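You operate a simulated robot arm through the tools that you are given. There is no shell and no other tool.

Carry out the task below with a simulated robot arm. There is one attempt and no reset: what you move stays moved.

TASK
Swap the rusty bearing for the size on the bearing card.
Fine: open the bearing clamp, rusty one into the small red tray, clamp the new one down. Where these are worked on the way, their far stop is far enough and under half their travel is too little: bearing clamp.

Only the result counts: the job must be done as asked and must still hold three seconds after the hand-in. Knocking over, shifting, dropping, spilling or breaking anything else fails it.

THE ROBOT
A 7-joint arm with a two-finger gripper, fixed in place. Base frame: the origin is on the floor under the middle of its stand, x ahead of it, y to its left, z up. Readings come in mm, rad, newtons and seconds.
With the tool pointing down near the work surface it reaches from about 300 to 740 mm from the base axis. Its first joint turns from -2.897 to 2.897 rad. Payload 2.94 kg.
The TCP is the grasp point between the finger pads, 30 mm short of the fingertips. In the tool frame z runs along the fingers and y along their closing line. The gripper opens to 138 mm; its body begins 109 mm behind the TCP.
Orientation is that of the tool frame in the base frame, as a unit quaternion [w, x, y, z]. With the fingers straight down and closing along the base's y, the tool's x points along the base's -x, its y along +y and its z along -z.

THE INTERFACE
- The arm moves only by the tool move_arm. Its argument "deltas" is a list of rows, each a list of 7 numbers: the shift along the tool's x, y, z in mm, then the turn, a rotation vector about the tool's x, y, z in rad, then the closure in counts, from 0 (fully open) to 255 (shut). In form: [[tx, ty, tz, rx, ry, rz, jaw], ...]. A call has 1 to 20 rows; each row shifts and turns the commanded pose from where the row before left it, along the tool's axes as they then stand. A row lasts 0.2 s, in which the tool goes at most 50 mm and 0.15 rad; a call with a longer step from one row to the next is refused whole, and so is a gripper value outside its range. Where a pose cannot be reached the arm comes as near as it can. A force on the tool above 70 N (or 10 N above the force at the start of the call, whichever is more), or a blocked arm, ends the call early, and 0.2 s more pass. The fingers move at their own pace (about 72 mm/s each) and stop on an object; they squeeze with about 37 N. The grip force told is the motor's: it shows also when the fingers shut on nothing. Time passes only in rows, and 0.2 s behind the last, so rows that do not move let the fingers close. The reply holds the time, the measured pose of the TCP, the force on the tool along the base axes, the opening and the grip force, in the units named above and with some noise, with the torque about the TCP (base axes, N m) and any sound that the robot's microphone picked up, and new pictures: "views" is both (left out), scene, wrist or none.
- Cameras (640 x 400 px; columns grow to the right, rows downward): "scene" is fixed at [398.6, -499.3, 1466.4]; the picture's right is [0.88, -0.48, 0.00], its down [-0.30, -0.54, -0.79] and it looks along [0.38, 0.69, -0.62] (base axes); focal length 214 px, centre (320, 200). "wrist" rides on the gripper at [71, 19, -146] in the tool frame; the picture's right is [-0.26, 0.97, 0.00], its down [-0.85, -0.23, -0.48] and it looks along [-0.46, -0.12, 0.88] (tool axes); focal length 280 px, centre (320, 200). There is no depth. A picture from a camera that has moved, and an enlarged one, comes with that camera's place and axes in the base frame and with its lens.
- slide_trunk(by): slides the trunk up (or, below 0, down) by that many mm; the arm rides with it, the base frame stays. It gives what a move gives, with no picture.
- close_up(camera, box): a new picture of the part [left, top, right, bottom] of that camera's present view, enlarged. It takes no simulated time.
- job_done(): hands the job in; it is judged then, once.

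Nothing tells you positions but the pictures and the camera data. Unless the task says otherwise, let go and move clear before handing in.

The tools are called after ">>>" by a JSON object that holds its "op" and its "data". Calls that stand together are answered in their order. move_arm: Moves the arm, as the interface text tells. Its arguments: {"type":"object","properties":{"deltas":{"type":"array","items":{"type":"array","items":{"type":"number"}}},"views":{"type":"string","enum":["both","scene","wrist","none"]}},"required":["deltas"]} The other tools are called the same way: slide_trunk (by) moves the trunk up or down; close_up (camera, box) takes an enlarged picture of a part of a camera's view; job_done () hands the job in.

At the start:

```text
t: 0.0
eef_pos: [429.9, -44.5, 1319.7]
orientation: [-0.001, 0.0, 1.0, -0.001]
ft_force: [-1.0, 0.1, 0.3]
moment: [0.02, -0.02, -0.01]
gripper_width: 138.1
grip_force: 0.1
trunk travel left (down, up): [-425.0, 29.0]
```

scene: 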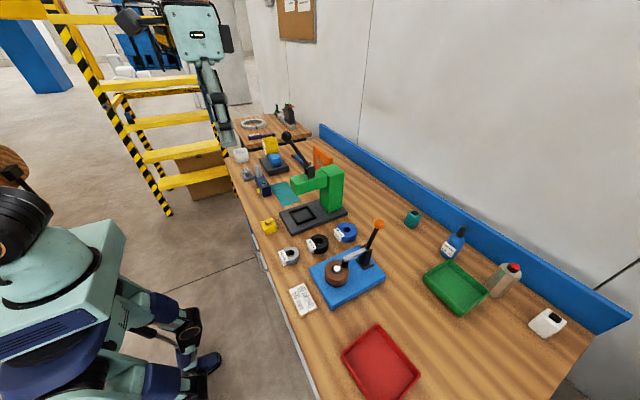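
wrist: 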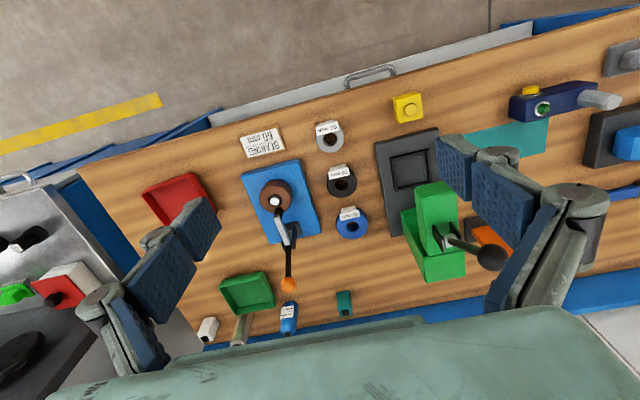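

I see a bench with a blue bearing clamp fixture (rusty ring under a lever with an orange knob), a bearing card, three candidate bearings (silver, black, blue), and red and green trays. I'll enlarge the views first to read the labels.

>>> {"op": "close_up", "data": {"camera": "wrist", "box": [220, 100, 400, 310]}}

>>> {"op": "close_up", "data": {"camera": "scene", "box": [250, 210, 410, 320]}}

>>> {"op": "close_up", "data": {"camera": "wrist", "box": [235, 110, 375, 200]}}

>>> {"op": "close_up", "data": {"camera": "scene", "box": [280, 200, 600, 400]}}

```text
1.90 times, centred on (310, 205) of wrist
camera zoom: at [359.8, -25.4, 1465.2], right [0.26, 0.97, 0.0], down [0.85, -0.23, 0.48], along [0.46, -0.12, -0.88], focal length 534 px, centre (339, 190)
```

zoom: 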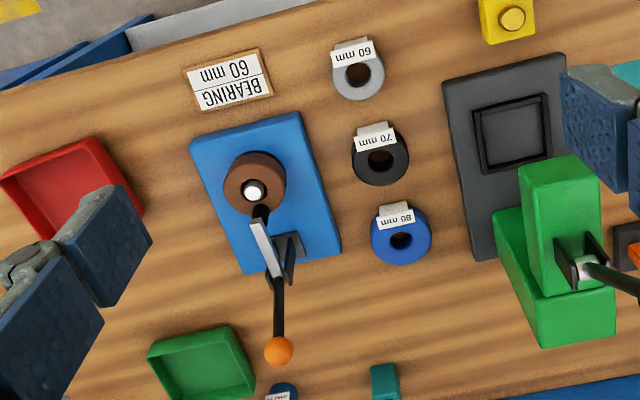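

```text
3.64 times, centred on (330, 265) of scene
camera zoom: at [398.6, -499.3, 1466.4], right [0.88, -0.48, 0.0], down [-0.3, -0.54, -0.79], along [0.38, 0.69, -0.62], focal length 780 px, centre (284, -36)
```

zoom: 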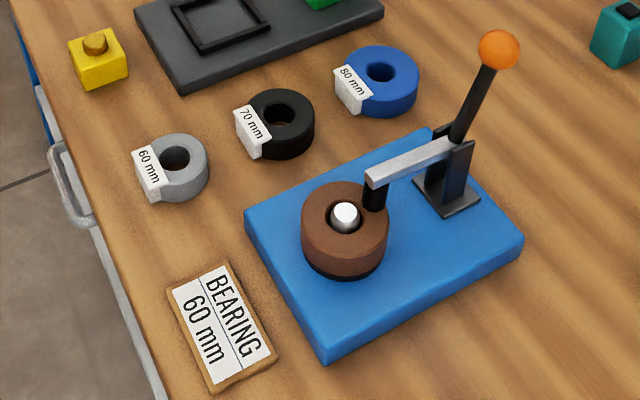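

```text
4.44 times, centred on (305, 155) of wrist
camera zoom: at [359.8, -25.4, 1465.2], right [0.26, 0.97, 0.0], down [0.85, -0.23, 0.48], along [0.46, -0.12, -0.88], focal length 1246 px, centre (387, 400)
```

zoom: 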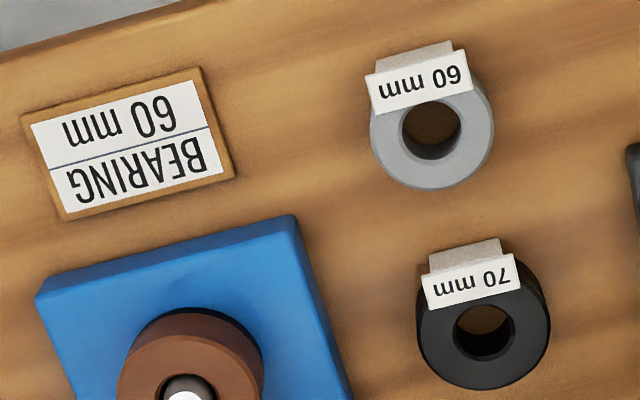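

```text
2.00 times, centred on (440, 300) of scene
camera zoom: at [398.6, -499.3, 1466.4], right [0.88, -0.48, 0.0], down [-0.3, -0.54, -0.79], along [0.38, 0.69, -0.62], focal length 429 px, centre (80, 0)
```

zoom: 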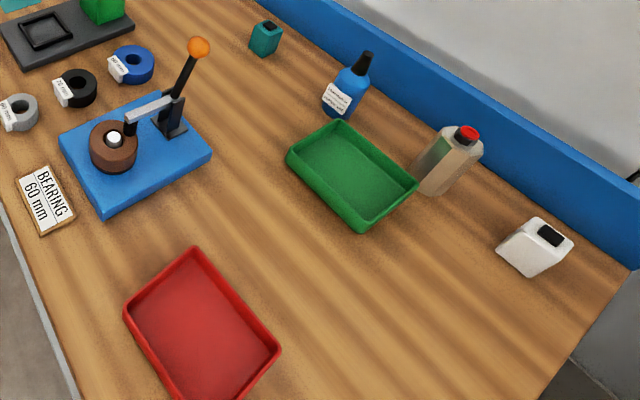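

The card says 60 mm, and the silver bearing carries the 60 mm label. My estimates are: silver bearing about (531,-47,872), rusty bearing/pin about (622,-197,911), lever knob about (756,-198,1040) with the lever moving in the x-z plane, and red tray about (592,-435). I'll lower the trunk to work height and look again.

>>> {"op": "slide_trunk", "data": {"by": -250}}

```text
t: 2.6
eef_pos: [429.9, -45.5, 1069.7]
orientation: [0.0, 0.0, 1.0, 0.0]
ft_force: [0.0, 0.0, 0.9]
moment: [0.02, -0.01, 0.03]
gripper_width: 137.7
grip_force: 0.1
trunk travel left (down, up): [-175.0, 279.0]
```

The arm is now at z≈1070. I'll shift sideways to line up with the fixture and look from closer.

>>> {"op": "move_arm", "data": {"deltas": [[0, -40, 0, 0, 0, 0, 0], [0, -40, 0, 0, 0, 0, 0], [0, -40, 0, 0, 0, 0, 0], [0, -30, 0, 0, 0, 0, 0], [0, 0, 0, 0, 0, 0, 0]], "views": "both"}}

```text
t: 3.8
eef_pos: [430.3, -196.9, 1069.9]
orientation: [0.001, 0.0, 1.0, 0.0]
ft_force: [-1.0, -0.1, 0.1]
moment: [0.01, -0.01, 0.0]
gripper_width: 138.0
grip_force: 0.1
trunk travel left (down, up): [-175.0, 279.0]
camera wrist: at [359.6, -176.3, 1214.5], right [0.26, 0.97, 0.0], down [0.85, -0.23, 0.48], along [0.46, -0.12, -0.88], focal length 280 px, centre (320, 200)
```

scene: 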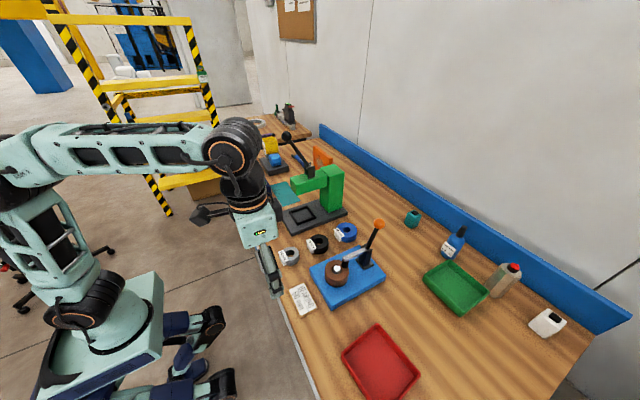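
wrist: 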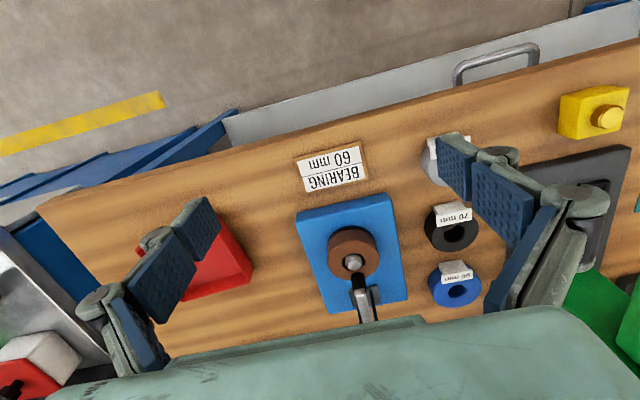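

I can see the clamp well now, so I'll zoom in on it from both cameras for measurements.

>>> {"op": "close_up", "data": {"camera": "scene", "box": [300, 205, 400, 310]}}

>>> {"op": "close_up", "data": {"camera": "wrist", "box": [280, 130, 440, 330]}}

```text
3.81 times, centred on (350, 258) of scene
camera zoom: at [398.6, -499.3, 1466.4], right [0.88, -0.48, 0.0], down [-0.3, -0.54, -0.79], along [0.38, 0.69, -0.62], focal length 817 px, centre (206, -19)
```

zoom: 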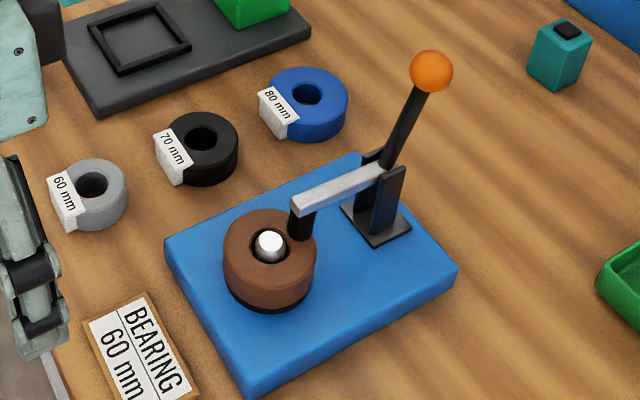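

```text
2.00 times, centred on (360, 230) of wrist
camera zoom: at [359.6, -176.3, 1214.5], right [0.26, 0.97, 0.0], down [0.85, -0.23, 0.48], along [0.46, -0.12, -0.88], focal length 561 px, centre (240, 140)
```

zoom: 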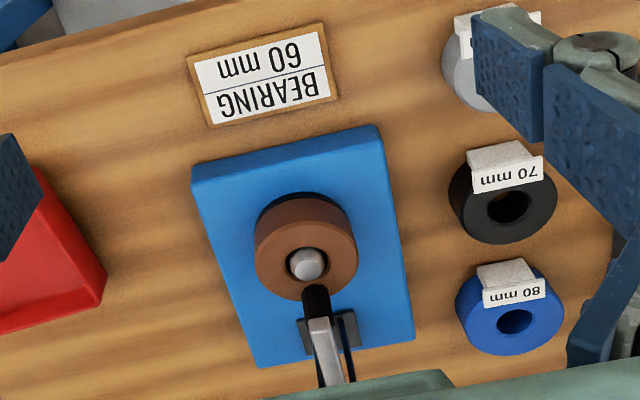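

Refined pin top is about (622,-198,914), with the lever pivot near x≈725, z≈940 and the knob about (756,-198,1040). To open, the knob should swing away from the robot (+x and down). I'll tilt the tool forward by 0.7 rad so I can grip the knob and reach its whole arc.

>>> {"op": "move_arm", "data": {"deltas": [[0, 0, -30, 0, -0.1, 0, 0], [0, 0, 0, 0, -0.1, 0, 0], [0, 0, 0, 0, -0.1, 0, 0], [0, 0, 0, 0, -0.1, 0, 0], [0, 0, 0, 0, -0.1, 0, 0], [0, 0, 0, 0, -0.1, 0, 0], [0, 0, 0, 0, -0.1, 0, 0], [0, 0, 0, 0, 0, 0, 0]], "views": "both"}}

```text
t: 5.6
eef_pos: [433.4, -197.9, 1084.7]
orientation: [0.328, 0.003, 0.945, 0.004]
ft_force: [-1.0, 0.1, 1.1]
moment: [0.02, 0.02, -0.01]
gripper_width: 138.2
grip_force: 0.1
trunk travel left (down, up): [-175.0, 279.0]
camera wrist: at [288.8, -177.8, 1154.7], right [0.21, 0.96, 0.17], down [0.37, -0.24, 0.9], along [0.91, -0.12, -0.41], focal length 280 px, centre (320, 200)
```

scene: 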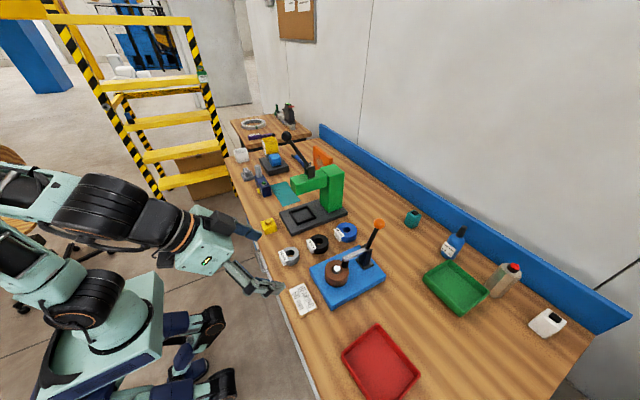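
wrist: 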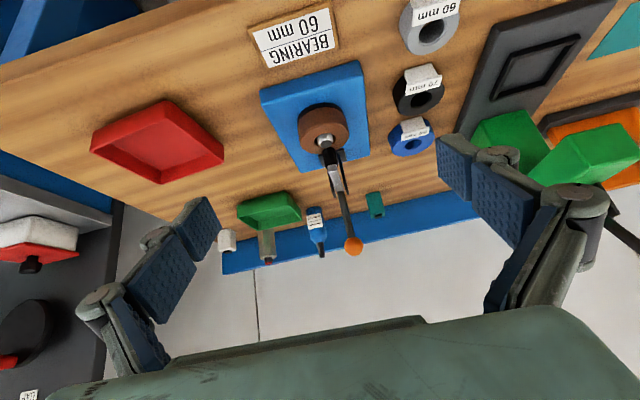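

The pose came up about 15 mm short of the command, so I'll wait a moment to see whether that's lag or a reach limit.

>>> {"op": "move_arm", "data": {"deltas": [[0, 0, 0, 0, 0, 0, 0], [0, 0, 0, 0, 0, 0, 0]], "views": "none"}}

>>> {"op": "close_up", "data": {"camera": "wrist", "box": [250, 80, 410, 270]}}

```text
t: 6.2
eef_pos: [434.1, -196.8, 1085.6]
orientation: [0.329, 0.003, 0.944, 0.004]
ft_force: [-0.7, -0.4, -0.2]
moment: [0.0, -0.01, 0.0]
gripper_width: 138.3
grip_force: 0.1
trunk travel left (down, up): [-175.0, 279.0]
```

```text
2.11 times, centred on (330, 175) of wrist
camera zoom: at [288.6, -177.7, 1155.7], right [0.21, 0.96, 0.17], down [0.37, -0.24, 0.9], along [0.91, -0.12, -0.41], focal length 590 px, centre (299, 253)
```

zoom: 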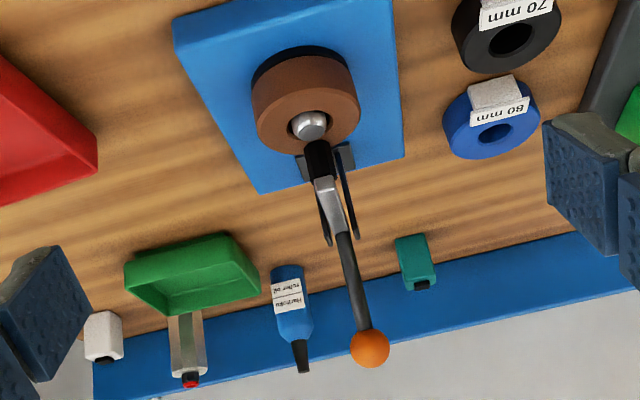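

The knob checks out at about (756,-198,1040); the shortfall was just a close-in joint limit. I'll move out to a pre-grasp pose in front of the knob.

>>> {"op": "move_arm", "data": {"deltas": [[-33, 0, 28, 0, 0, 0, 0], [-33, 0, 28, 0, 0, 0, 0], [-33, 0, 28, 0, 0, 0, 0], [-33, 0, 28, 0, 0, 0, 0], [-33, 0, 28, 0, 0, 0, 0], [-33, 0, 28, 0, 0, 0, 0], [0, 0, 0, 0, 0, 0, 0], [0, 0, 0, 0, 0, 0, 0]], "views": "both"}}

```text
t: 8.0
eef_pos: [690.1, -196.1, 1100.0]
orientation: [0.343, 0.0, 0.939, 0.0]
ft_force: [0.3, -0.1, 0.1]
moment: [0.0, 0.04, 0.0]
gripper_width: 138.1
grip_force: 0.1
trunk travel left (down, up): [-175.0, 279.0]
camera wrist: at [542.3, -175.9, 1164.6], right [0.2, 0.97, 0.17], down [0.34, -0.23, 0.91], along [0.92, -0.12, -0.38], focal length 280 px, centre (320, 200)
```

scene: 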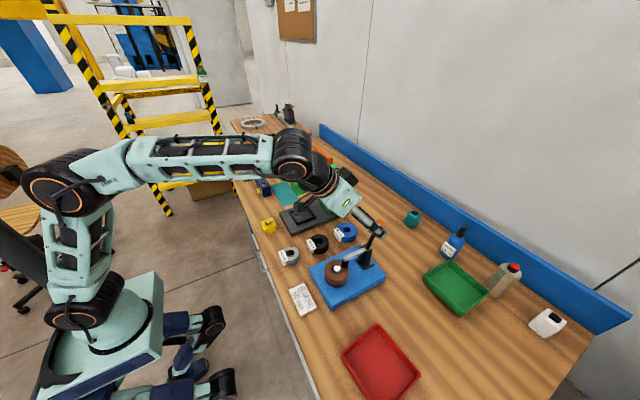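
wrist: 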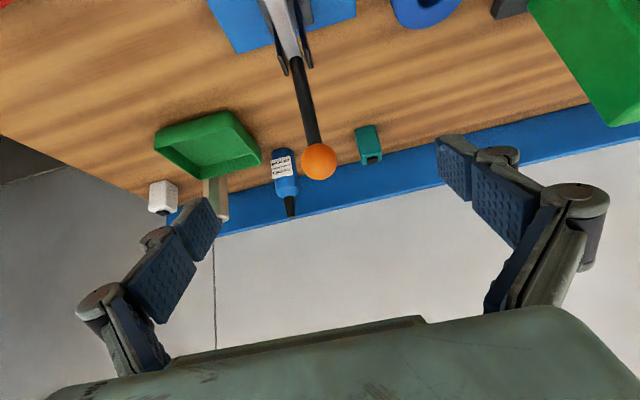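

I'm in front of the knob with the fingers straddling it. I'll advance along the tool axis so the TCP sits on the knob, then close.

>>> {"op": "move_arm", "data": {"deltas": [[-12, -2, 0, 0, 0, 0, 60], [0, 0, 30, 0, 0, 0, 60], [0, 0, 30, 0, 0, 0, 60], [0, 0, 28, 0, 0, 0, 60], [0, 0, 0, 0, 0, 0, 60], [0, 0, 0, 0, 0, 0, 60]], "views": "wrist"}}

```text
t: 9.4
eef_pos: [756.2, -198.2, 1039.7]
orientation: [0.343, 0.0, 0.939, -0.001]
ft_force: [0.5, -0.5, -0.3]
moment: [0.0, -0.03, -0.01]
gripper_width: 105.7
grip_force: 0.1
trunk travel left (down, up): [-175.0, 279.0]
camera wrist: at [608.0, -177.9, 1104.6], right [0.2, 0.96, 0.17], down [0.34, -0.23, 0.91], along [0.92, -0.12, -0.38], focal length 280 px, centre (320, 200)
```

wrist: 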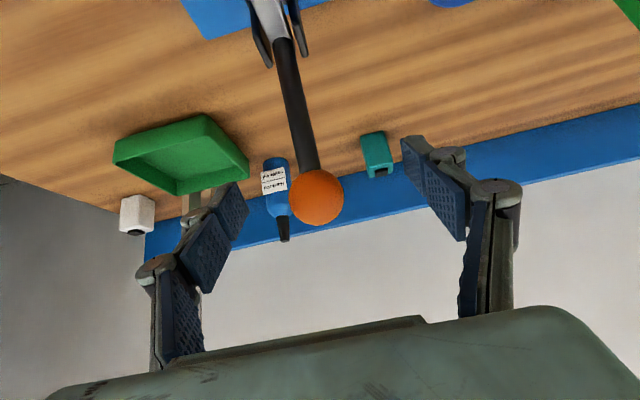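

The knob is centred between the fingers, so I'll close on it.

>>> {"op": "move_arm", "data": {"deltas": [[0, 0, 0, 0, 0, 0, 255], [0, 0, 0, 0, 0, 0, 255], [0, 0, 0, 0, 0, 0, 255], [0, 0, 0, 0, 0, 0, 255], [0, 0, 0, 0, 0, 0, 255]], "views": "wrist"}}

```text
t: 10.6
eef_pos: [756.7, -200.0, 1036.6]
orientation: [0.343, 0.0, 0.94, 0.0]
ft_force: [12.9, -9.1, -6.6]
moment: [0.07, -1.09, 0.08]
gripper_width: 30.9
grip_force: 45.0
trunk travel left (down, up): [-175.0, 279.0]
camera wrist: at [610.1, -179.9, 1102.2], right [0.2, 0.96, 0.17], down [0.34, -0.23, 0.91], along [0.92, -0.13, -0.38], focal length 280 px, centre (320, 200)
```

wrist: 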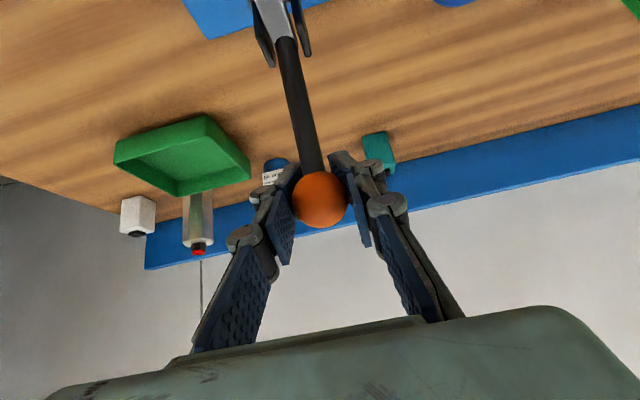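

I have the knob (about 31 mm wide, y≈-200). Following its whole arc needs more reach and a steeper tool so I clear the rising clamp arm. I'll release, back off, raise the trunk 150 mm and regrip with less tilt.

>>> {"op": "move_arm", "data": {"deltas": [[0, 0, 0, 0, 0, 0, 60], [0, 0, 0, 0, 0, 0, 60], [0, 0, 0, 0, 0, 0, 60], [0, 0, -40, 0, 0, 0, 60], [0, 0, -40, 0, 0, 0, 60], [0, 0, -30, 0, 0, 0, 60], [0, 0, 0, 0, 0, 0, 60]], "views": "wrist"}}

```text
t: 12.2
eef_pos: [682.8, -198.0, 1124.7]
orientation: [0.343, 0.0, 0.939, 0.0]
ft_force: [-0.3, 0.7, -0.1]
moment: [0.03, -0.01, -0.01]
gripper_width: 105.8
grip_force: 0.1
trunk travel left (down, up): [-175.0, 279.0]
camera wrist: at [535.7, -177.9, 1189.5], right [0.2, 0.97, 0.17], down [0.34, -0.23, 0.91], along [0.92, -0.12, -0.38], focal length 280 px, centre (320, 200)
```

wrist: 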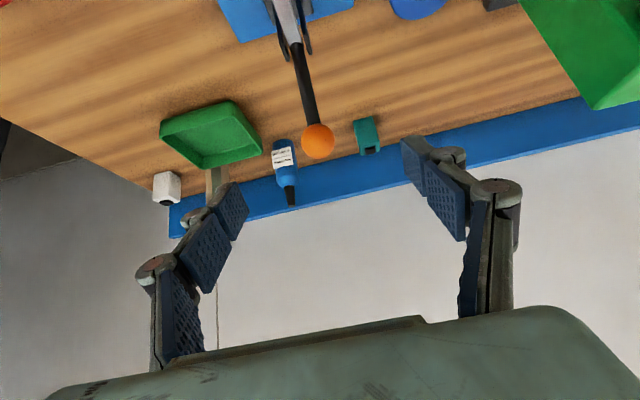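

I'm clear of the knob and it hasn't moved. I'll raise the trunk next.

>>> {"op": "slide_trunk", "data": {"by": 150}}

```text
t: 13.9
eef_pos: [684.1, -198.4, 1274.2]
orientation: [0.343, 0.0, 0.939, 0.0]
ft_force: [0.4, -0.6, 0.3]
moment: [0.0, -0.02, -0.02]
gripper_width: 105.6
grip_force: 0.0
trunk travel left (down, up): [-325.0, 129.0]
```

Now I'll set a steeper tilt (about 0.35 rad) and come down onto the knob.

>>> {"op": "move_arm", "data": {"deltas": [[0, 0, 0, 0, 0.12, 0, 60], [0, 0, 0, 0, 0.12, 0, 60], [0, 0, 0, 0, 0.11, 0, 60], [3, 0, 41, 0, 0, 0, 60], [3, -1, 41, 0, 0, 0, 60], [3, -1, 41, 0, 0, 0, 60], [3.7, 0, 41, 0, 0, 0, 60], [0, 0, 0, 0, 0, 0, 60], [0, 0, 0, 0, 0, 0, 60]], "views": "both"}}

```text
t: 15.9
eef_pos: [715.2, -189.0, 1108.3]
orientation: [0.175, 0.0, 0.985, 0.0]
ft_force: [-0.5, 0.3, 0.0]
moment: [0.01, 0.01, -0.05]
gripper_width: 105.6
grip_force: 0.0
out of reach, approached as far as the arm can: row 3
trunk travel left (down, up): [-325.0, 129.0]
camera wrist: at [599.4, -169.0, 1219.6], right [0.25, 0.97, 0.09], down [0.63, -0.23, 0.74], along [0.73, -0.12, -0.67], focal length 280 px, centre (320, 200)
```

scene: 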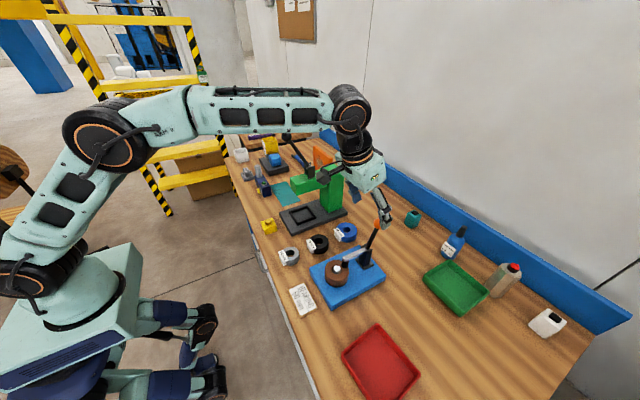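
wrist: 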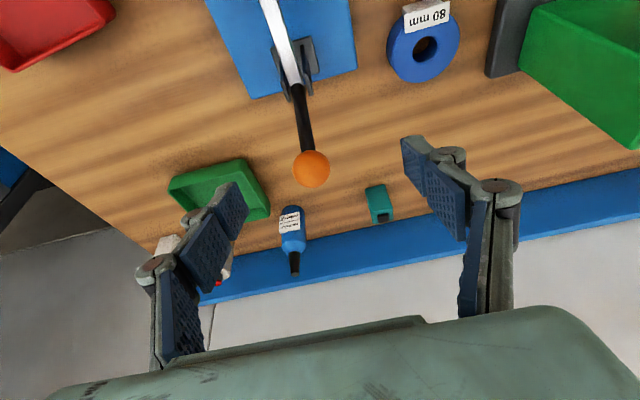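

The raised pose clipped at the reach limit, so I'm at (715,-189,1108). I'll correct laterally and descend onto the knob.

>>> {"op": "move_arm", "data": {"deltas": [[-15, -11, 0, 0, 0, 0, 60], [0, 0, 26, 0, 0, 0, 60], [0, 0, 26, 0, 0, 0, 60], [0, 0, 26, 0, 0, 0, 60], [0, 0, 0, 0, 0, 0, 60], [0, 0, 0, 0, 0, 0, 60]], "views": "wrist"}}

```text
t: 17.3
eef_pos: [755.0, -200.3, 1039.1]
orientation: [0.174, 0.0, 0.985, 0.0]
ft_force: [0.2, 0.4, 0.7]
moment: [0.0, 0.02, -0.01]
gripper_width: 105.6
grip_force: 0.1
trunk travel left (down, up): [-325.0, 129.0]
camera wrist: at [639.9, -180.7, 1151.4], right [0.25, 0.97, 0.09], down [0.63, -0.23, 0.74], along [0.73, -0.12, -0.67], focal length 280 px, centre (320, 200)
```

wrist: 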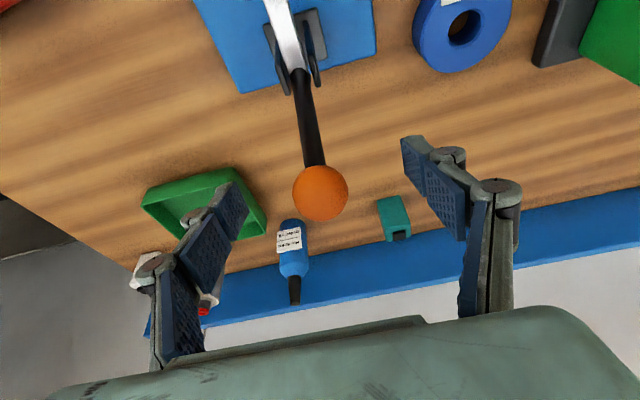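

The knob is centred, so I'll grip it now.

>>> {"op": "move_arm", "data": {"deltas": [[0, 0, 0, 0, 0, 0, 255], [0, 0, 0, 0, 0, 0, 255], [0, 0, 0, 0, 0, 0, 255], [0, 0, 0, 0, 0, 0, 255], [0, 0, 0, 0, 0, 0, 255]], "views": "wrist"}}

```text
t: 18.5
eef_pos: [757.3, -199.9, 1035.9]
orientation: [0.172, 0.0, 0.985, 0.001]
ft_force: [4.8, 2.0, -11.4]
moment: [-0.03, -1.22, 0.03]
gripper_width: 31.4
grip_force: 45.5
trunk travel left (down, up): [-325.0, 129.0]
camera wrist: at [641.5, -180.4, 1148.7], right [0.25, 0.96, 0.09], down [0.64, -0.23, 0.74], along [0.73, -0.12, -0.67], focal length 280 px, centre (320, 200)
```

wrist: 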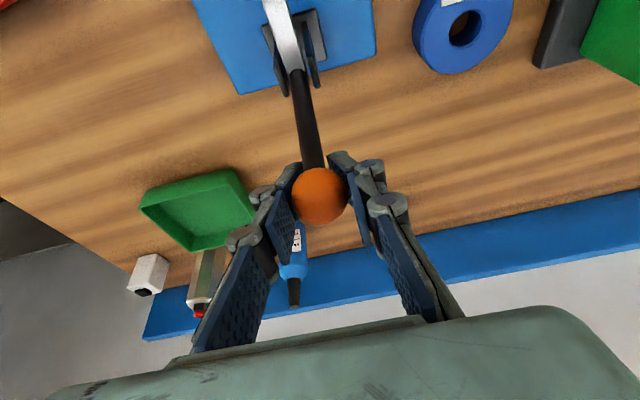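

I have a good grip. I'll start swinging the knob outward along its arc in small steps and watch the forces.

>>> {"op": "move_arm", "data": {"deltas": [[-6.4, 0, 7.5, 0, 0, 0, 255], [-6.3, 0, 7.4, 0, 0, 0, 255], [-5.3, 0, 7, 0, 0, 0, 255], [-5.2, 0, 7, 0, 0, 0, 255]], "views": "both"}}

```text
t: 19.5
eef_pos: [786.1, -200.9, 1025.0]
orientation: [0.179, 0.0, 0.984, -0.001]
ft_force: [-9.9, 2.5, 6.4]
moment: [-0.07, 0.2, 0.01]
gripper_width: 29.2
grip_force: 45.4
trunk travel left (down, up): [-325.0, 129.0]
camera wrist: at [668.8, -179.9, 1135.2], right [0.25, 0.97, 0.09], down [0.63, -0.23, 0.74], along [0.74, -0.13, -0.66], focal length 280 px, centre (320, 200)
```

scene: 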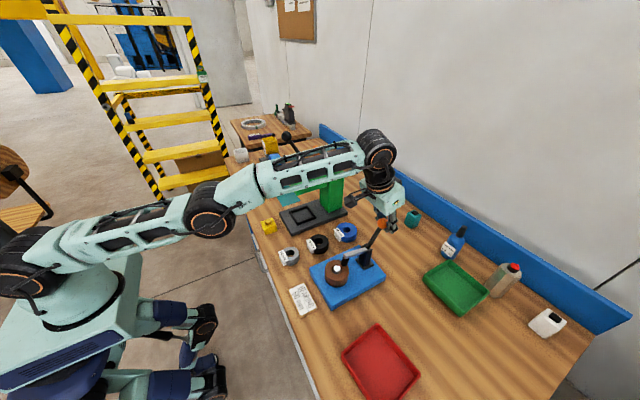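
wrist: 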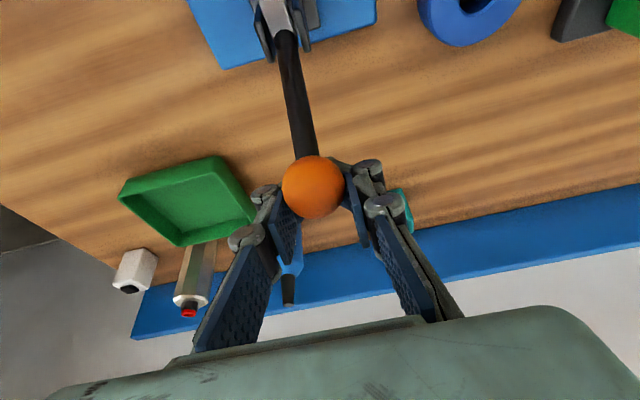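

The lever is moving and the clamp arm is lifting, with forces low. I'll keep following the arc and tilt slightly more to keep reach.

>>> {"op": "move_arm", "data": {"deltas": [[-4.3, 0, 6.2, 0, -0.03, 0, 255], [-4.2, 0, 6.1, 0, -0.03, 0, 255], [-1.7, 0, 8.6, 0, -0.03, 0, 255], [-1.7, 0, 8.5, 0, -0.03, 0, 255], [0.2, 0, 8.7, 0, -0.03, 0, 255], [0.3, 0, 8.7, 0, 0, 0, 255]], "views": "both"}}

```text
t: 20.9
eef_pos: [837.1, -200.8, 994.1]
orientation: [0.256, -0.002, 0.967, 0.0]
ft_force: [28.7, 14.8, 30.9]
moment: [-0.23, 2.22, -0.41]
gripper_width: 20.2
grip_force: 40.9
out of reach, approached as far as the arm can: row 3, 4, 5
trunk travel left (down, up): [-325.0, 129.0]
camera wrist: at [703.3, -180.4, 1085.0], right [0.23, 0.97, 0.13], down [0.5, -0.23, 0.83], along [0.83, -0.12, -0.54], focal length 280 px, centre (320, 200)
```

scene: 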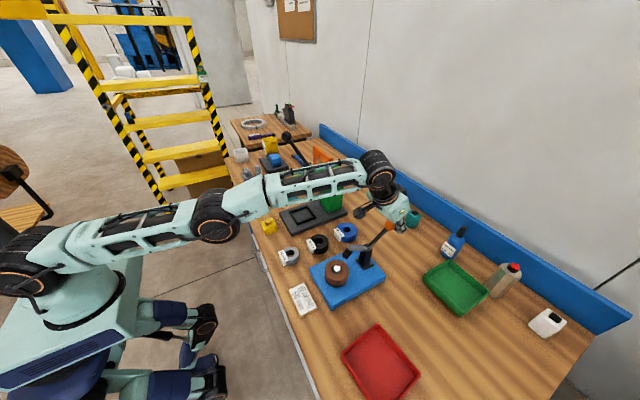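
wrist: 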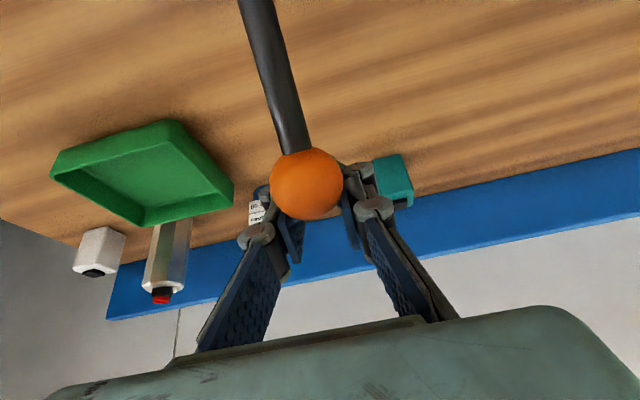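

The arm hit its reach limit: the lever is about 30° open and the knob has slid a little in the fingers. I'll release and back off straight along the tool axis, check that the lever stays put, then finish the opening by pushing the handle from above.

>>> {"op": "move_arm", "data": {"deltas": [[0, 0, 0, 0, 0, 0, 90], [0, 0, 0, 0, 0, 0, 90], [0, 0, 0, 0, 0, 0, 90], [0, 0, -30, 0, 0, 0, 90], [0, 0, -35, 0, 0, 0, 90], [0, 0, -35, 0, 0, 0, 90], [0, 0, 0, 0, 0, 0, 90], [0, 0, 0, 0, 0, 0, 90]], "views": "both"}}

```text
t: 22.7
eef_pos: [805.0, -212.3, 1078.0]
orientation: [0.246, 0.0, 0.969, 0.0]
ft_force: [0.7, -0.1, 0.3]
moment: [-0.01, 0.0, 0.0]
gripper_width: 89.6
grip_force: 0.0
out of reach, approached as far as the arm can: row 4, 5, 6
trunk travel left (down, up): [-325.0, 129.0]
camera wrist: at [673.8, -191.9, 1171.4], right [0.23, 0.96, 0.13], down [0.52, -0.23, 0.82], along [0.82, -0.12, -0.55], focal length 280 px, centre (320, 200)
```

scene: 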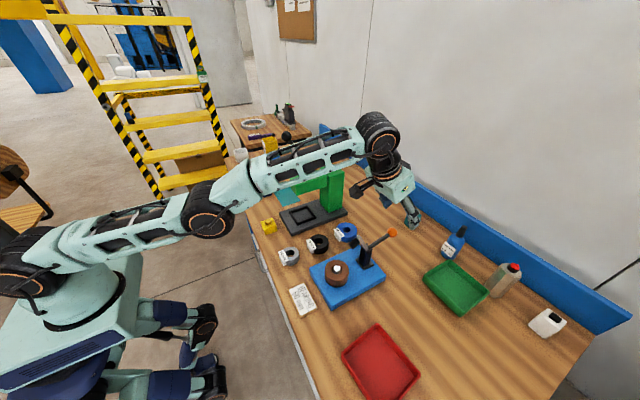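
wrist: 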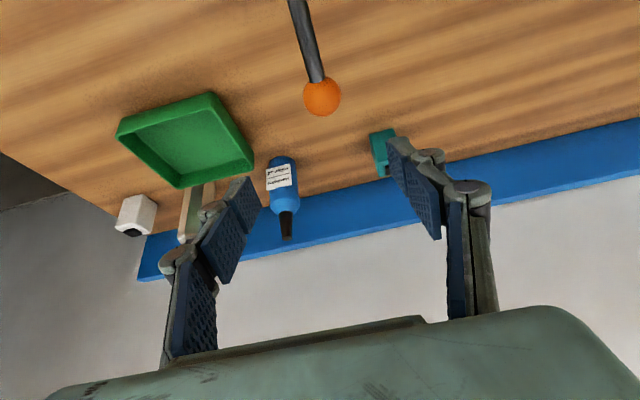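

The lever stayed open and looks well past halfway. I'll zoom in to see its state.

>>> {"op": "close_up", "data": {"camera": "scene", "box": [310, 210, 420, 310]}}

```text
4.00 times, centred on (365, 260) of scene
camera zoom: at [398.6, -499.3, 1466.4], right [0.88, -0.48, 0.0], down [-0.3, -0.54, -0.79], along [0.38, 0.69, -0.62], focal length 858 px, centre (140, -40)
```

zoom: 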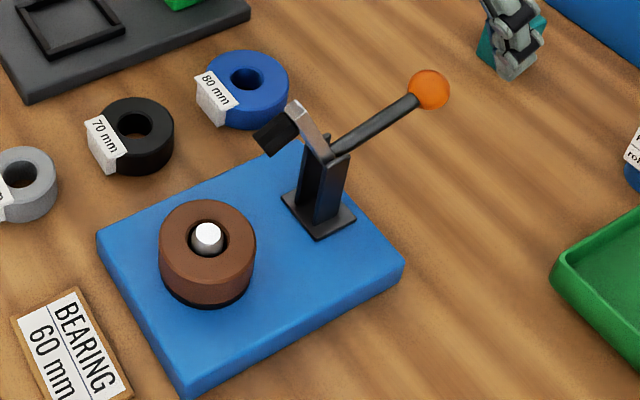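

The clamp is now wide open: arm up near (686,1026), plunger tip near (657,1000), knob near (822,970). To be sure it's at the far stop, I'll close the fingers and gently press the handle shaft down from above.

>>> {"op": "move_arm", "data": {"deltas": [[0, 0, 0, 0, 0, 0, 255], [15, 3, 9, 0, 0, 0, 255], [15, 3, 9, 0, 0, 0, 255], [15, 4, 9, 0, 0, 0, 255], [15, 3, 9, 0, 0, 0, 255], [0, 0, 0, 0, 0, 0, 255], [0, 0, 0, 0, 0, 0, 255]], "views": "both"}}

```text
t: 24.3
eef_pos: [817.4, -214.5, 1031.9]
orientation: [0.245, 0.0, 0.969, 0.001]
ft_force: [0.1, -0.1, -0.5]
moment: [-0.04, 0.02, 0.0]
gripper_width: 0.2
grip_force: 28.4
out of reach, approached as far as the arm can: row 2, 3, 4, 5
trunk travel left (down, up): [-325.0, 129.0]
camera wrist: at [686.2, -193.7, 1125.5], right [0.23, 0.97, 0.13], down [0.52, -0.23, 0.82], along [0.82, -0.12, -0.55], focal length 280 px, centre (320, 200)
```

scene: 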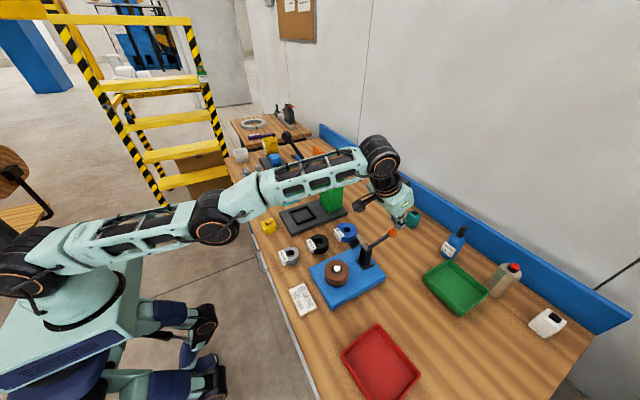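
wrist: 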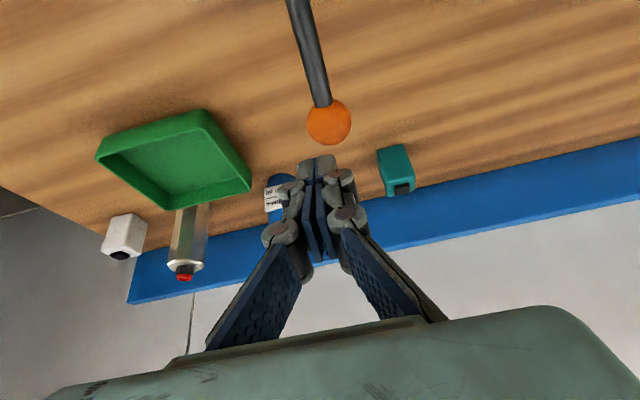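

The IK seems stuck: I commanded a pose closer in, but the arm stayed extended. I'll look at the arm's configuration.

>>> {"op": "close_up", "data": {"camera": "scene", "box": [0, 100, 440, 375]}}

```text
1.45 times, centred on (220, 238) of scene
camera zoom: at [398.6, -499.3, 1466.4], right [0.88, -0.48, 0.0], down [-0.3, -0.54, -0.79], along [0.38, 0.69, -0.62], focal length 312 px, centre (466, 146)
```

zoom: 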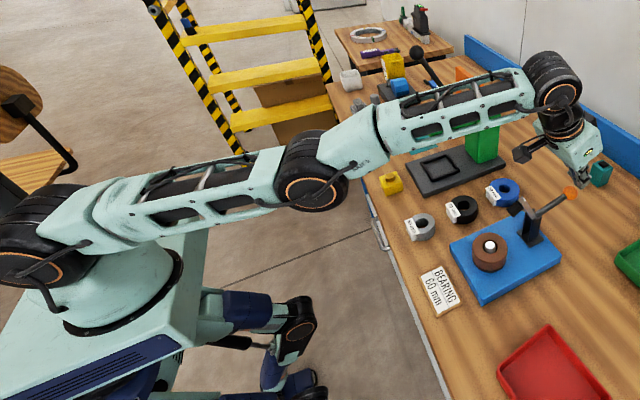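

The arm is essentially straight (elbow at its limit) and the solver isn't folding it back. I'll command a retreat up and toward the robot, away from everything, to bend the elbow again.

>>> {"op": "move_arm", "data": {"deltas": [[12, 0, -40, 0, 0, 0, 255], [12, 0, -40, 0, 0, 0, 255], [12, 0, -40, 0, 0, 0, 255], [0, 0, 0, 0, 0, 0, 255], [0, 0, 0, 0, 0, 0, 255]], "views": "scene"}}

```text
t: 25.5
eef_pos: [776.7, -229.4, 1136.3]
orientation: [0.246, 0.0, 0.969, 0.001]
ft_force: [0.5, 0.6, -0.5]
moment: [-0.02, 0.01, 0.02]
gripper_width: 0.0
grip_force: 28.2
out of reach, approached as far as the arm can: row 1, 2, 3
trunk travel left (down, up): [-325.0, 129.0]
```

scene: 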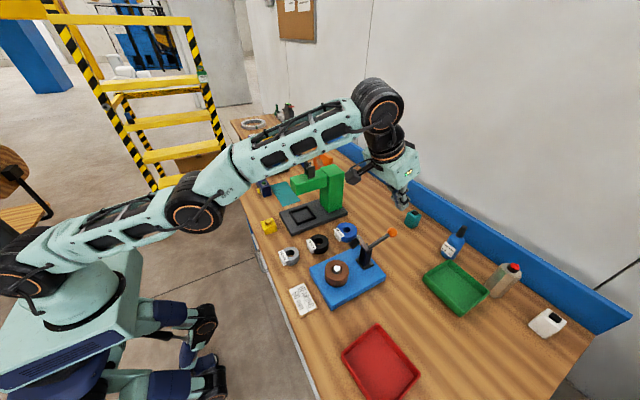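

The arm is still straight at the elbow limit. Large inward steps may exceed what the solver can do from here, so I'll try small inward steps.

>>> {"op": "move_arm", "data": {"deltas": [[4, 0, -2, 0, 0, 0, 255], [4, 0, -2, 0, 0, 0, 255], [4, 0, -2, 0, 0, 0, 255], [4, 0, -2, 0, 0, 0, 255], [4, 0, -2, 0, 0, 0, 255], [4, 0, -2, 0, 0, 0, 255], [0, 0, 0, 0, 0, 0, 255]], "views": "scene"}}

```text
t: 27.1
eef_pos: [768.2, -238.5, 1145.5]
orientation: [0.245, 0.0, 0.969, 0.001]
ft_force: [-0.3, 0.4, 0.1]
moment: [-0.05, 0.01, -0.01]
gripper_width: 0.0
grip_force: 28.4
out of reach, approached as far as the arm can: row 1, 2, 3, 4, 5, 6
trunk travel left (down, up): [-325.0, 129.0]
```

scene: 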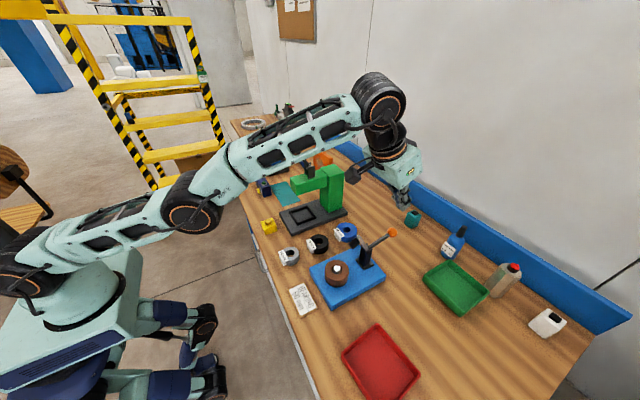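

All motion is sliding along the full-extension sphere, so the elbow needs to be folded. I'll command straight toward the shoulder (purely radial) and check the response.

>>> {"op": "move_arm", "data": {"deltas": [[37, 14, 0, 0, 0, 0, 255], [0, 0, 0, 0, 0, 0, 255], [37, 14, 0, 0, 0, 0, 255], [0, 0, 0, 0, 0, 0, 255]], "views": "scene"}}

```text
t: 28.1
eef_pos: [769.7, -236.8, 1142.9]
orientation: [0.246, 0.0, 0.969, 0.0]
ft_force: [-0.6, 0.4, 1.4]
moment: [0.0, 0.01, 0.02]
gripper_width: 0.0
grip_force: 28.6
out of reach, approached as far as the arm can: row 1, 3
trunk travel left (down, up): [-325.0, 129.0]
```

scene: 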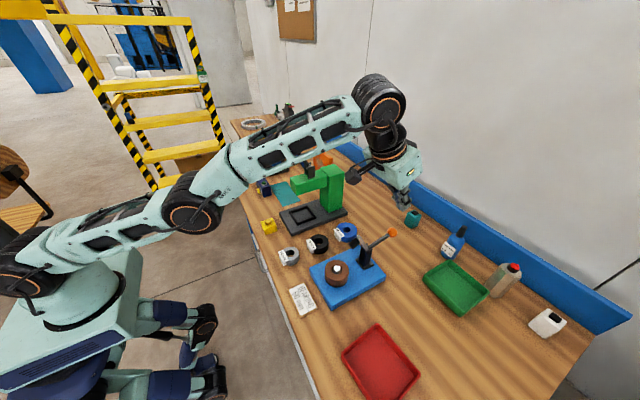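

The elbow appears locked straight. I'll look at it closely before deciding how to get out.

>>> {"op": "close_up", "data": {"camera": "scene", "box": [0, 60, 440, 335]}}

>>> {"op": "close_up", "data": {"camera": "scene", "box": [320, 60, 440, 220]}}

```text
1.45 times, centred on (220, 198) of scene
camera zoom: at [398.6, -499.3, 1466.4], right [0.88, -0.48, 0.0], down [-0.3, -0.54, -0.79], along [0.38, 0.69, -0.62], focal length 312 px, centre (466, 204)
```

zoom: 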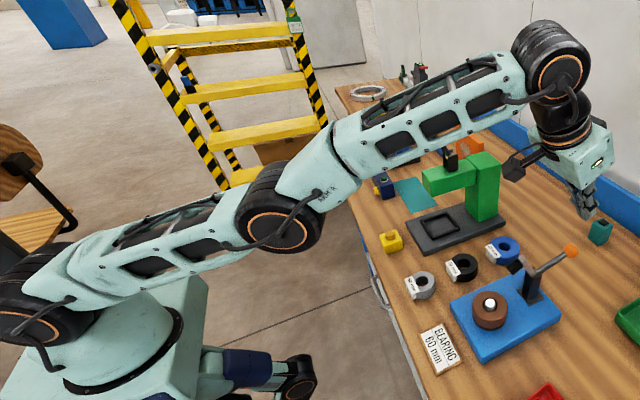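

```text
2.50 times, centred on (380, 140) of scene
camera zoom: at [398.6, -499.3, 1466.4], right [0.88, -0.48, 0.0], down [-0.3, -0.54, -0.79], along [0.38, 0.69, -0.62], focal length 536 px, centre (170, 350)
```

zoom: 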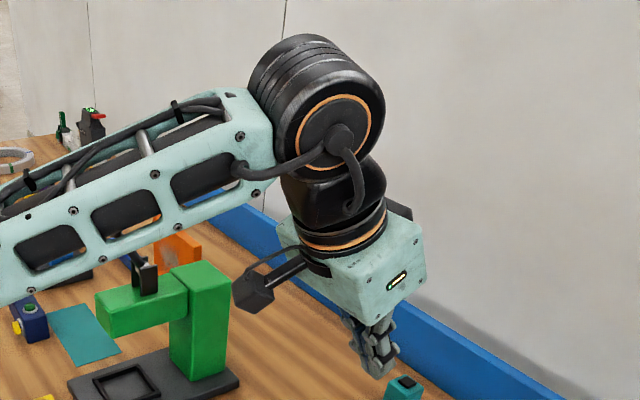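

Shoulder, elbow and wrist are exactly collinear, which is a singularity. Going down should fold the elbow the right way, as it did earlier. I'll shift sideways (-y) clear of the lever first, then descend over empty bench.

>>> {"op": "move_arm", "data": {"deltas": [[0, -35, 0, 0, 0, 0, 255], [0, -35, 0, 0, 0, 0, 255], [0, -30, 0, 0, 0, 0, 255], [6, 0, 39, 0, 0, 0, 255], [6, 0, 39, 0, 0, 0, 255], [0, 0, 0, 0, 0, 0, 255]], "views": "both"}}

```text
t: 29.5
eef_pos: [765.2, -323.7, 1053.8]
orientation: [0.248, 0.0, 0.969, 0.0]
ft_force: [0.1, -0.5, -0.3]
moment: [-0.04, 0.0, 0.03]
gripper_width: 0.1
grip_force: 28.8
out of reach, approached as far as the arm can: row 1, 2, 3
trunk travel left (down, up): [-325.0, 129.0]
camera wrist: at [633.5, -305.0, 1147.0], right [0.23, 0.97, 0.13], down [0.52, -0.23, 0.82], along [0.82, -0.12, -0.55], focal length 280 px, centre (320, 200)
```

scene: 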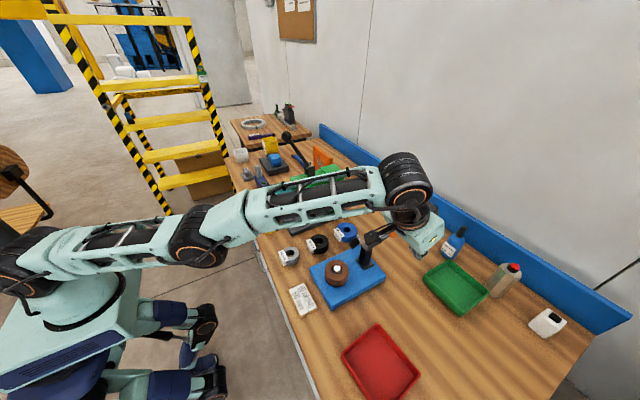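
wrist: 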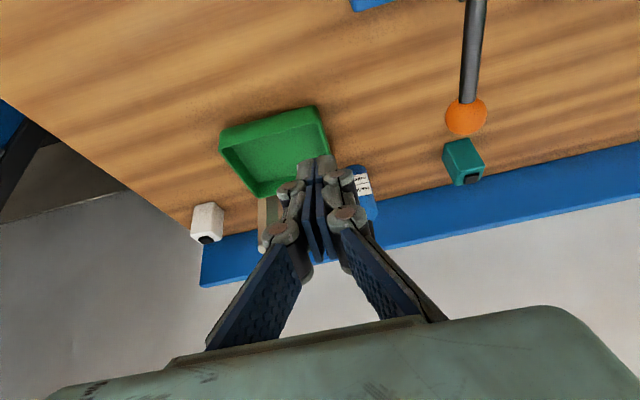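

The downward rows were solved, so the arm has unlocked. I'll test a small inward move.

>>> {"op": "move_arm", "data": {"deltas": [[17.6, 0, -9.5, 0, 0, 0, 255], [17.6, 0, -9.5, 0, 0, 0, 255], [0, 0, 0, 0, 0, 0, 255]], "views": "scene"}}

```text
t: 30.3
eef_pos: [752.2, -339.8, 1063.5]
orientation: [0.246, 0.0, 0.969, 0.001]
ft_force: [0.3, 0.0, -0.2]
moment: [0.01, 0.01, -0.03]
gripper_width: 0.0
grip_force: 28.9
out of reach, approached as far as the arm can: row 1, 2
trunk travel left (down, up): [-325.0, 129.0]
```

scene: 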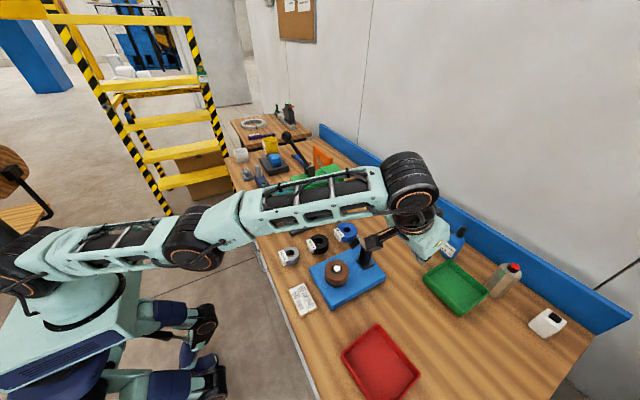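

It's still on the wrong side of the singularity. I'll stretch it fully straight once, then go straight down over empty bench so the elbow folds upward.

>>> {"op": "move_arm", "data": {"deltas": [[-30, -18, 6, 0, 0, 0, 255], [-20, -12, 4, 0, 0, 0, 255], [21.5, 0, 39.6, 0, 0, 0, 255], [21.5, 0, 39.6, 0, 0, 0, 255], [0, 0, 0, 0, 0, 0, 255]], "views": "scene"}}

```text
t: 31.5
eef_pos: [768.1, -350.5, 974.2]
orientation: [0.247, 0.0, 0.969, 0.0]
ft_force: [-0.2, -0.3, 0.2]
moment: [0.0, 0.03, 0.0]
gripper_width: 0.0
grip_force: 28.4
out of reach, approached as far as the arm can: row 1, 2, 3, 4
trunk travel left (down, up): [-325.0, 129.0]
```

scene: 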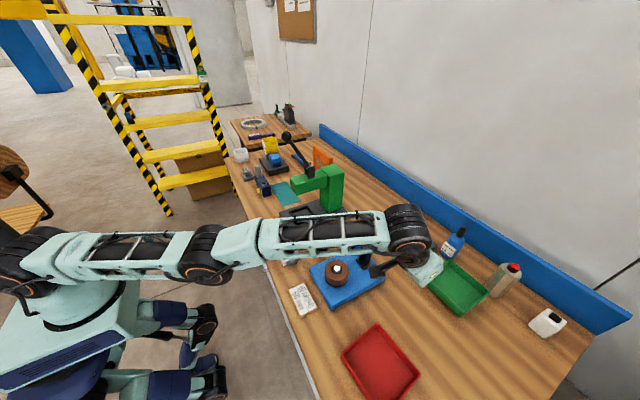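

The solver shares little motion to the elbow in pure translation, but swinging the tool about the wrist (rotation plus translation) should bend it. I'll raise the trunk 80 mm for clearance first, then do that swing.

>>> {"op": "slide_trunk", "data": {"by": 80}}

>>> {"op": "move_arm", "data": {"deltas": [[34, 0, 0, 0, 0.12, 0, 255], [34, 0, 0, 0, 0.12, 0, 255], [34, 0, 0, 0, 0.12, 0, 255], [0, 0, 0, 0, 0, 0, 255]], "views": "scene"}}

```text
t: 32.7
eef_pos: [767.9, -352.1, 1055.1]
orientation: [0.245, 0.0, 0.969, 0.001]
ft_force: [-0.5, 0.5, -0.4]
moment: [0.05, -0.03, 0.02]
gripper_width: 0.0
grip_force: 28.5
trunk travel left (down, up): [-405.0, 49.0]
```

```text
t: 33.7
eef_pos: [674.1, -350.8, 1018.4]
orientation: [0.066, 0.0, 0.998, 0.002]
ft_force: [0.4, 0.5, -0.5]
moment: [0.02, 0.0, -0.01]
gripper_width: 0.0
grip_force: 28.3
trunk travel left (down, up): [-405.0, 49.0]
```

scene: 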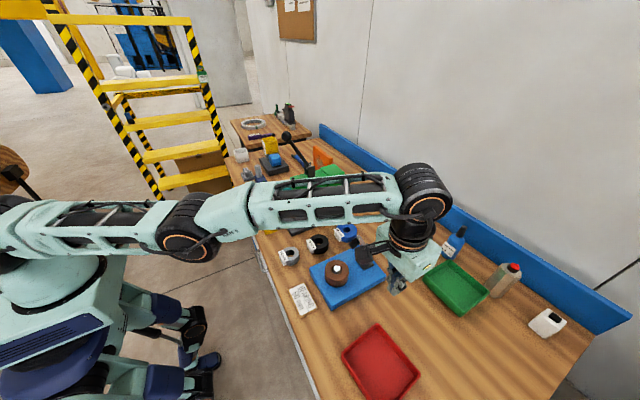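

No flags this time. I'll test a small inward translation again.

>>> {"op": "move_arm", "data": {"deltas": [[15, 0, -2, 0, 0, 0, 255], [15, 0, -2, 0, 0, 0, 255], [0, 0, 0, 0, 0, 0, 255]], "views": "scene"}}

```text
t: 34.5
eef_pos: [668.6, -361.2, 1022.1]
orientation: [0.068, 0.0, 0.998, 0.001]
ft_force: [-0.6, -0.7, 0.2]
moment: [-0.01, 0.02, 0.0]
gripper_width: 0.3
grip_force: 28.5
out of reach, approached as far as the arm can: row 1, 2
trunk travel left (down, up): [-405.0, 49.0]
```

scene: 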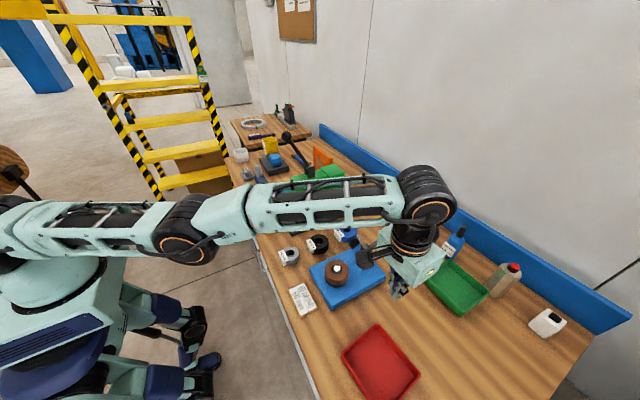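

It's stuck on the hyperextended side of the elbow singularity. I'll swing the tool forward about the wrist and stretch to exactly straight. Then I'll swing it backward, since that rotation drives the elbow into the correct bend.

>>> {"op": "move_arm", "data": {"deltas": [[-42, 0, 0, 0, -0.148, 0, 255], [-42, 0, 0, 0, -0.148, 0, 255], [-42, 0, 0, 0, -0.148, 0, 255], [-8, -5, 3.4, 0, 0, 0, 255], [-8, -5, 3.4, 0, 0, 0, 255], [-8, -5, 3.4, 0, 0, 0, 255], [0, 0, 0, 0, 0, 0, 255]], "views": "scene"}}

```text
t: 36.1
eef_pos: [785.9, -361.5, 1055.1]
orientation: [0.287, 0.0, 0.958, 0.001]
ft_force: [0.6, 0.1, -0.5]
moment: [0.0, -0.03, 0.0]
gripper_width: 0.0
grip_force: 28.4
out of reach, approached as far as the arm can: row 3, 4, 5, 6
trunk travel left (down, up): [-405.0, 49.0]
```

scene: 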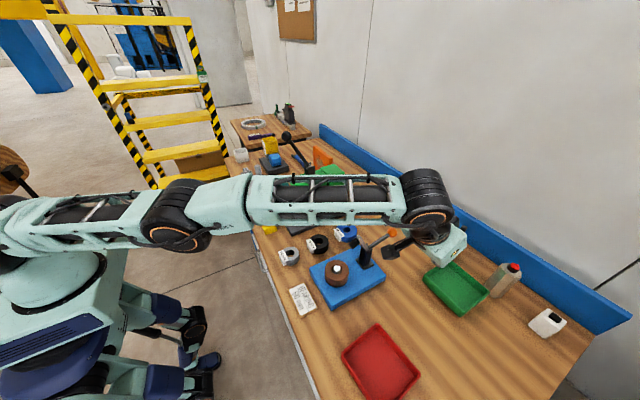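

The elbow looks slightly above the line now. I'll swing back with a slight inward bias.

>>> {"op": "move_arm", "data": {"deltas": [[44, 0, 0, 0, 0.148, 0, 255], [45, 0, 0, 0, 0.148, 0, 255], [47, 0, 0, 0, 0.148, 0, 255], [0, 0, 0, 0, 0, 0, 255]], "views": "scene"}}

```text
t: 37.1
eef_pos: [664.1, -360.3, 999.3]
orientation: [0.069, 0.0, 0.998, 0.001]
ft_force: [-0.5, -0.6, 0.2]
moment: [0.0, 0.0, -0.02]
gripper_width: 0.2
grip_force: 28.2
trunk travel left (down, up): [-405.0, 49.0]
```

scene: 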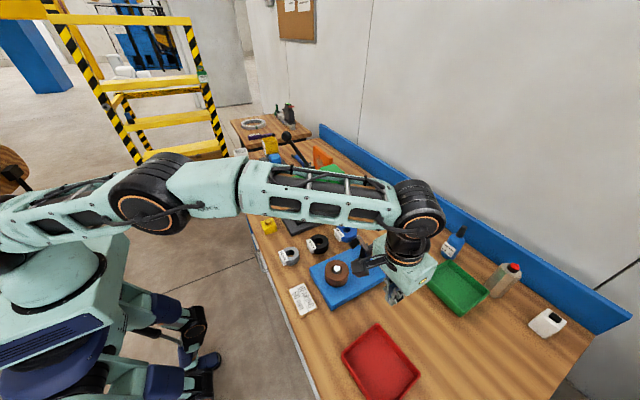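

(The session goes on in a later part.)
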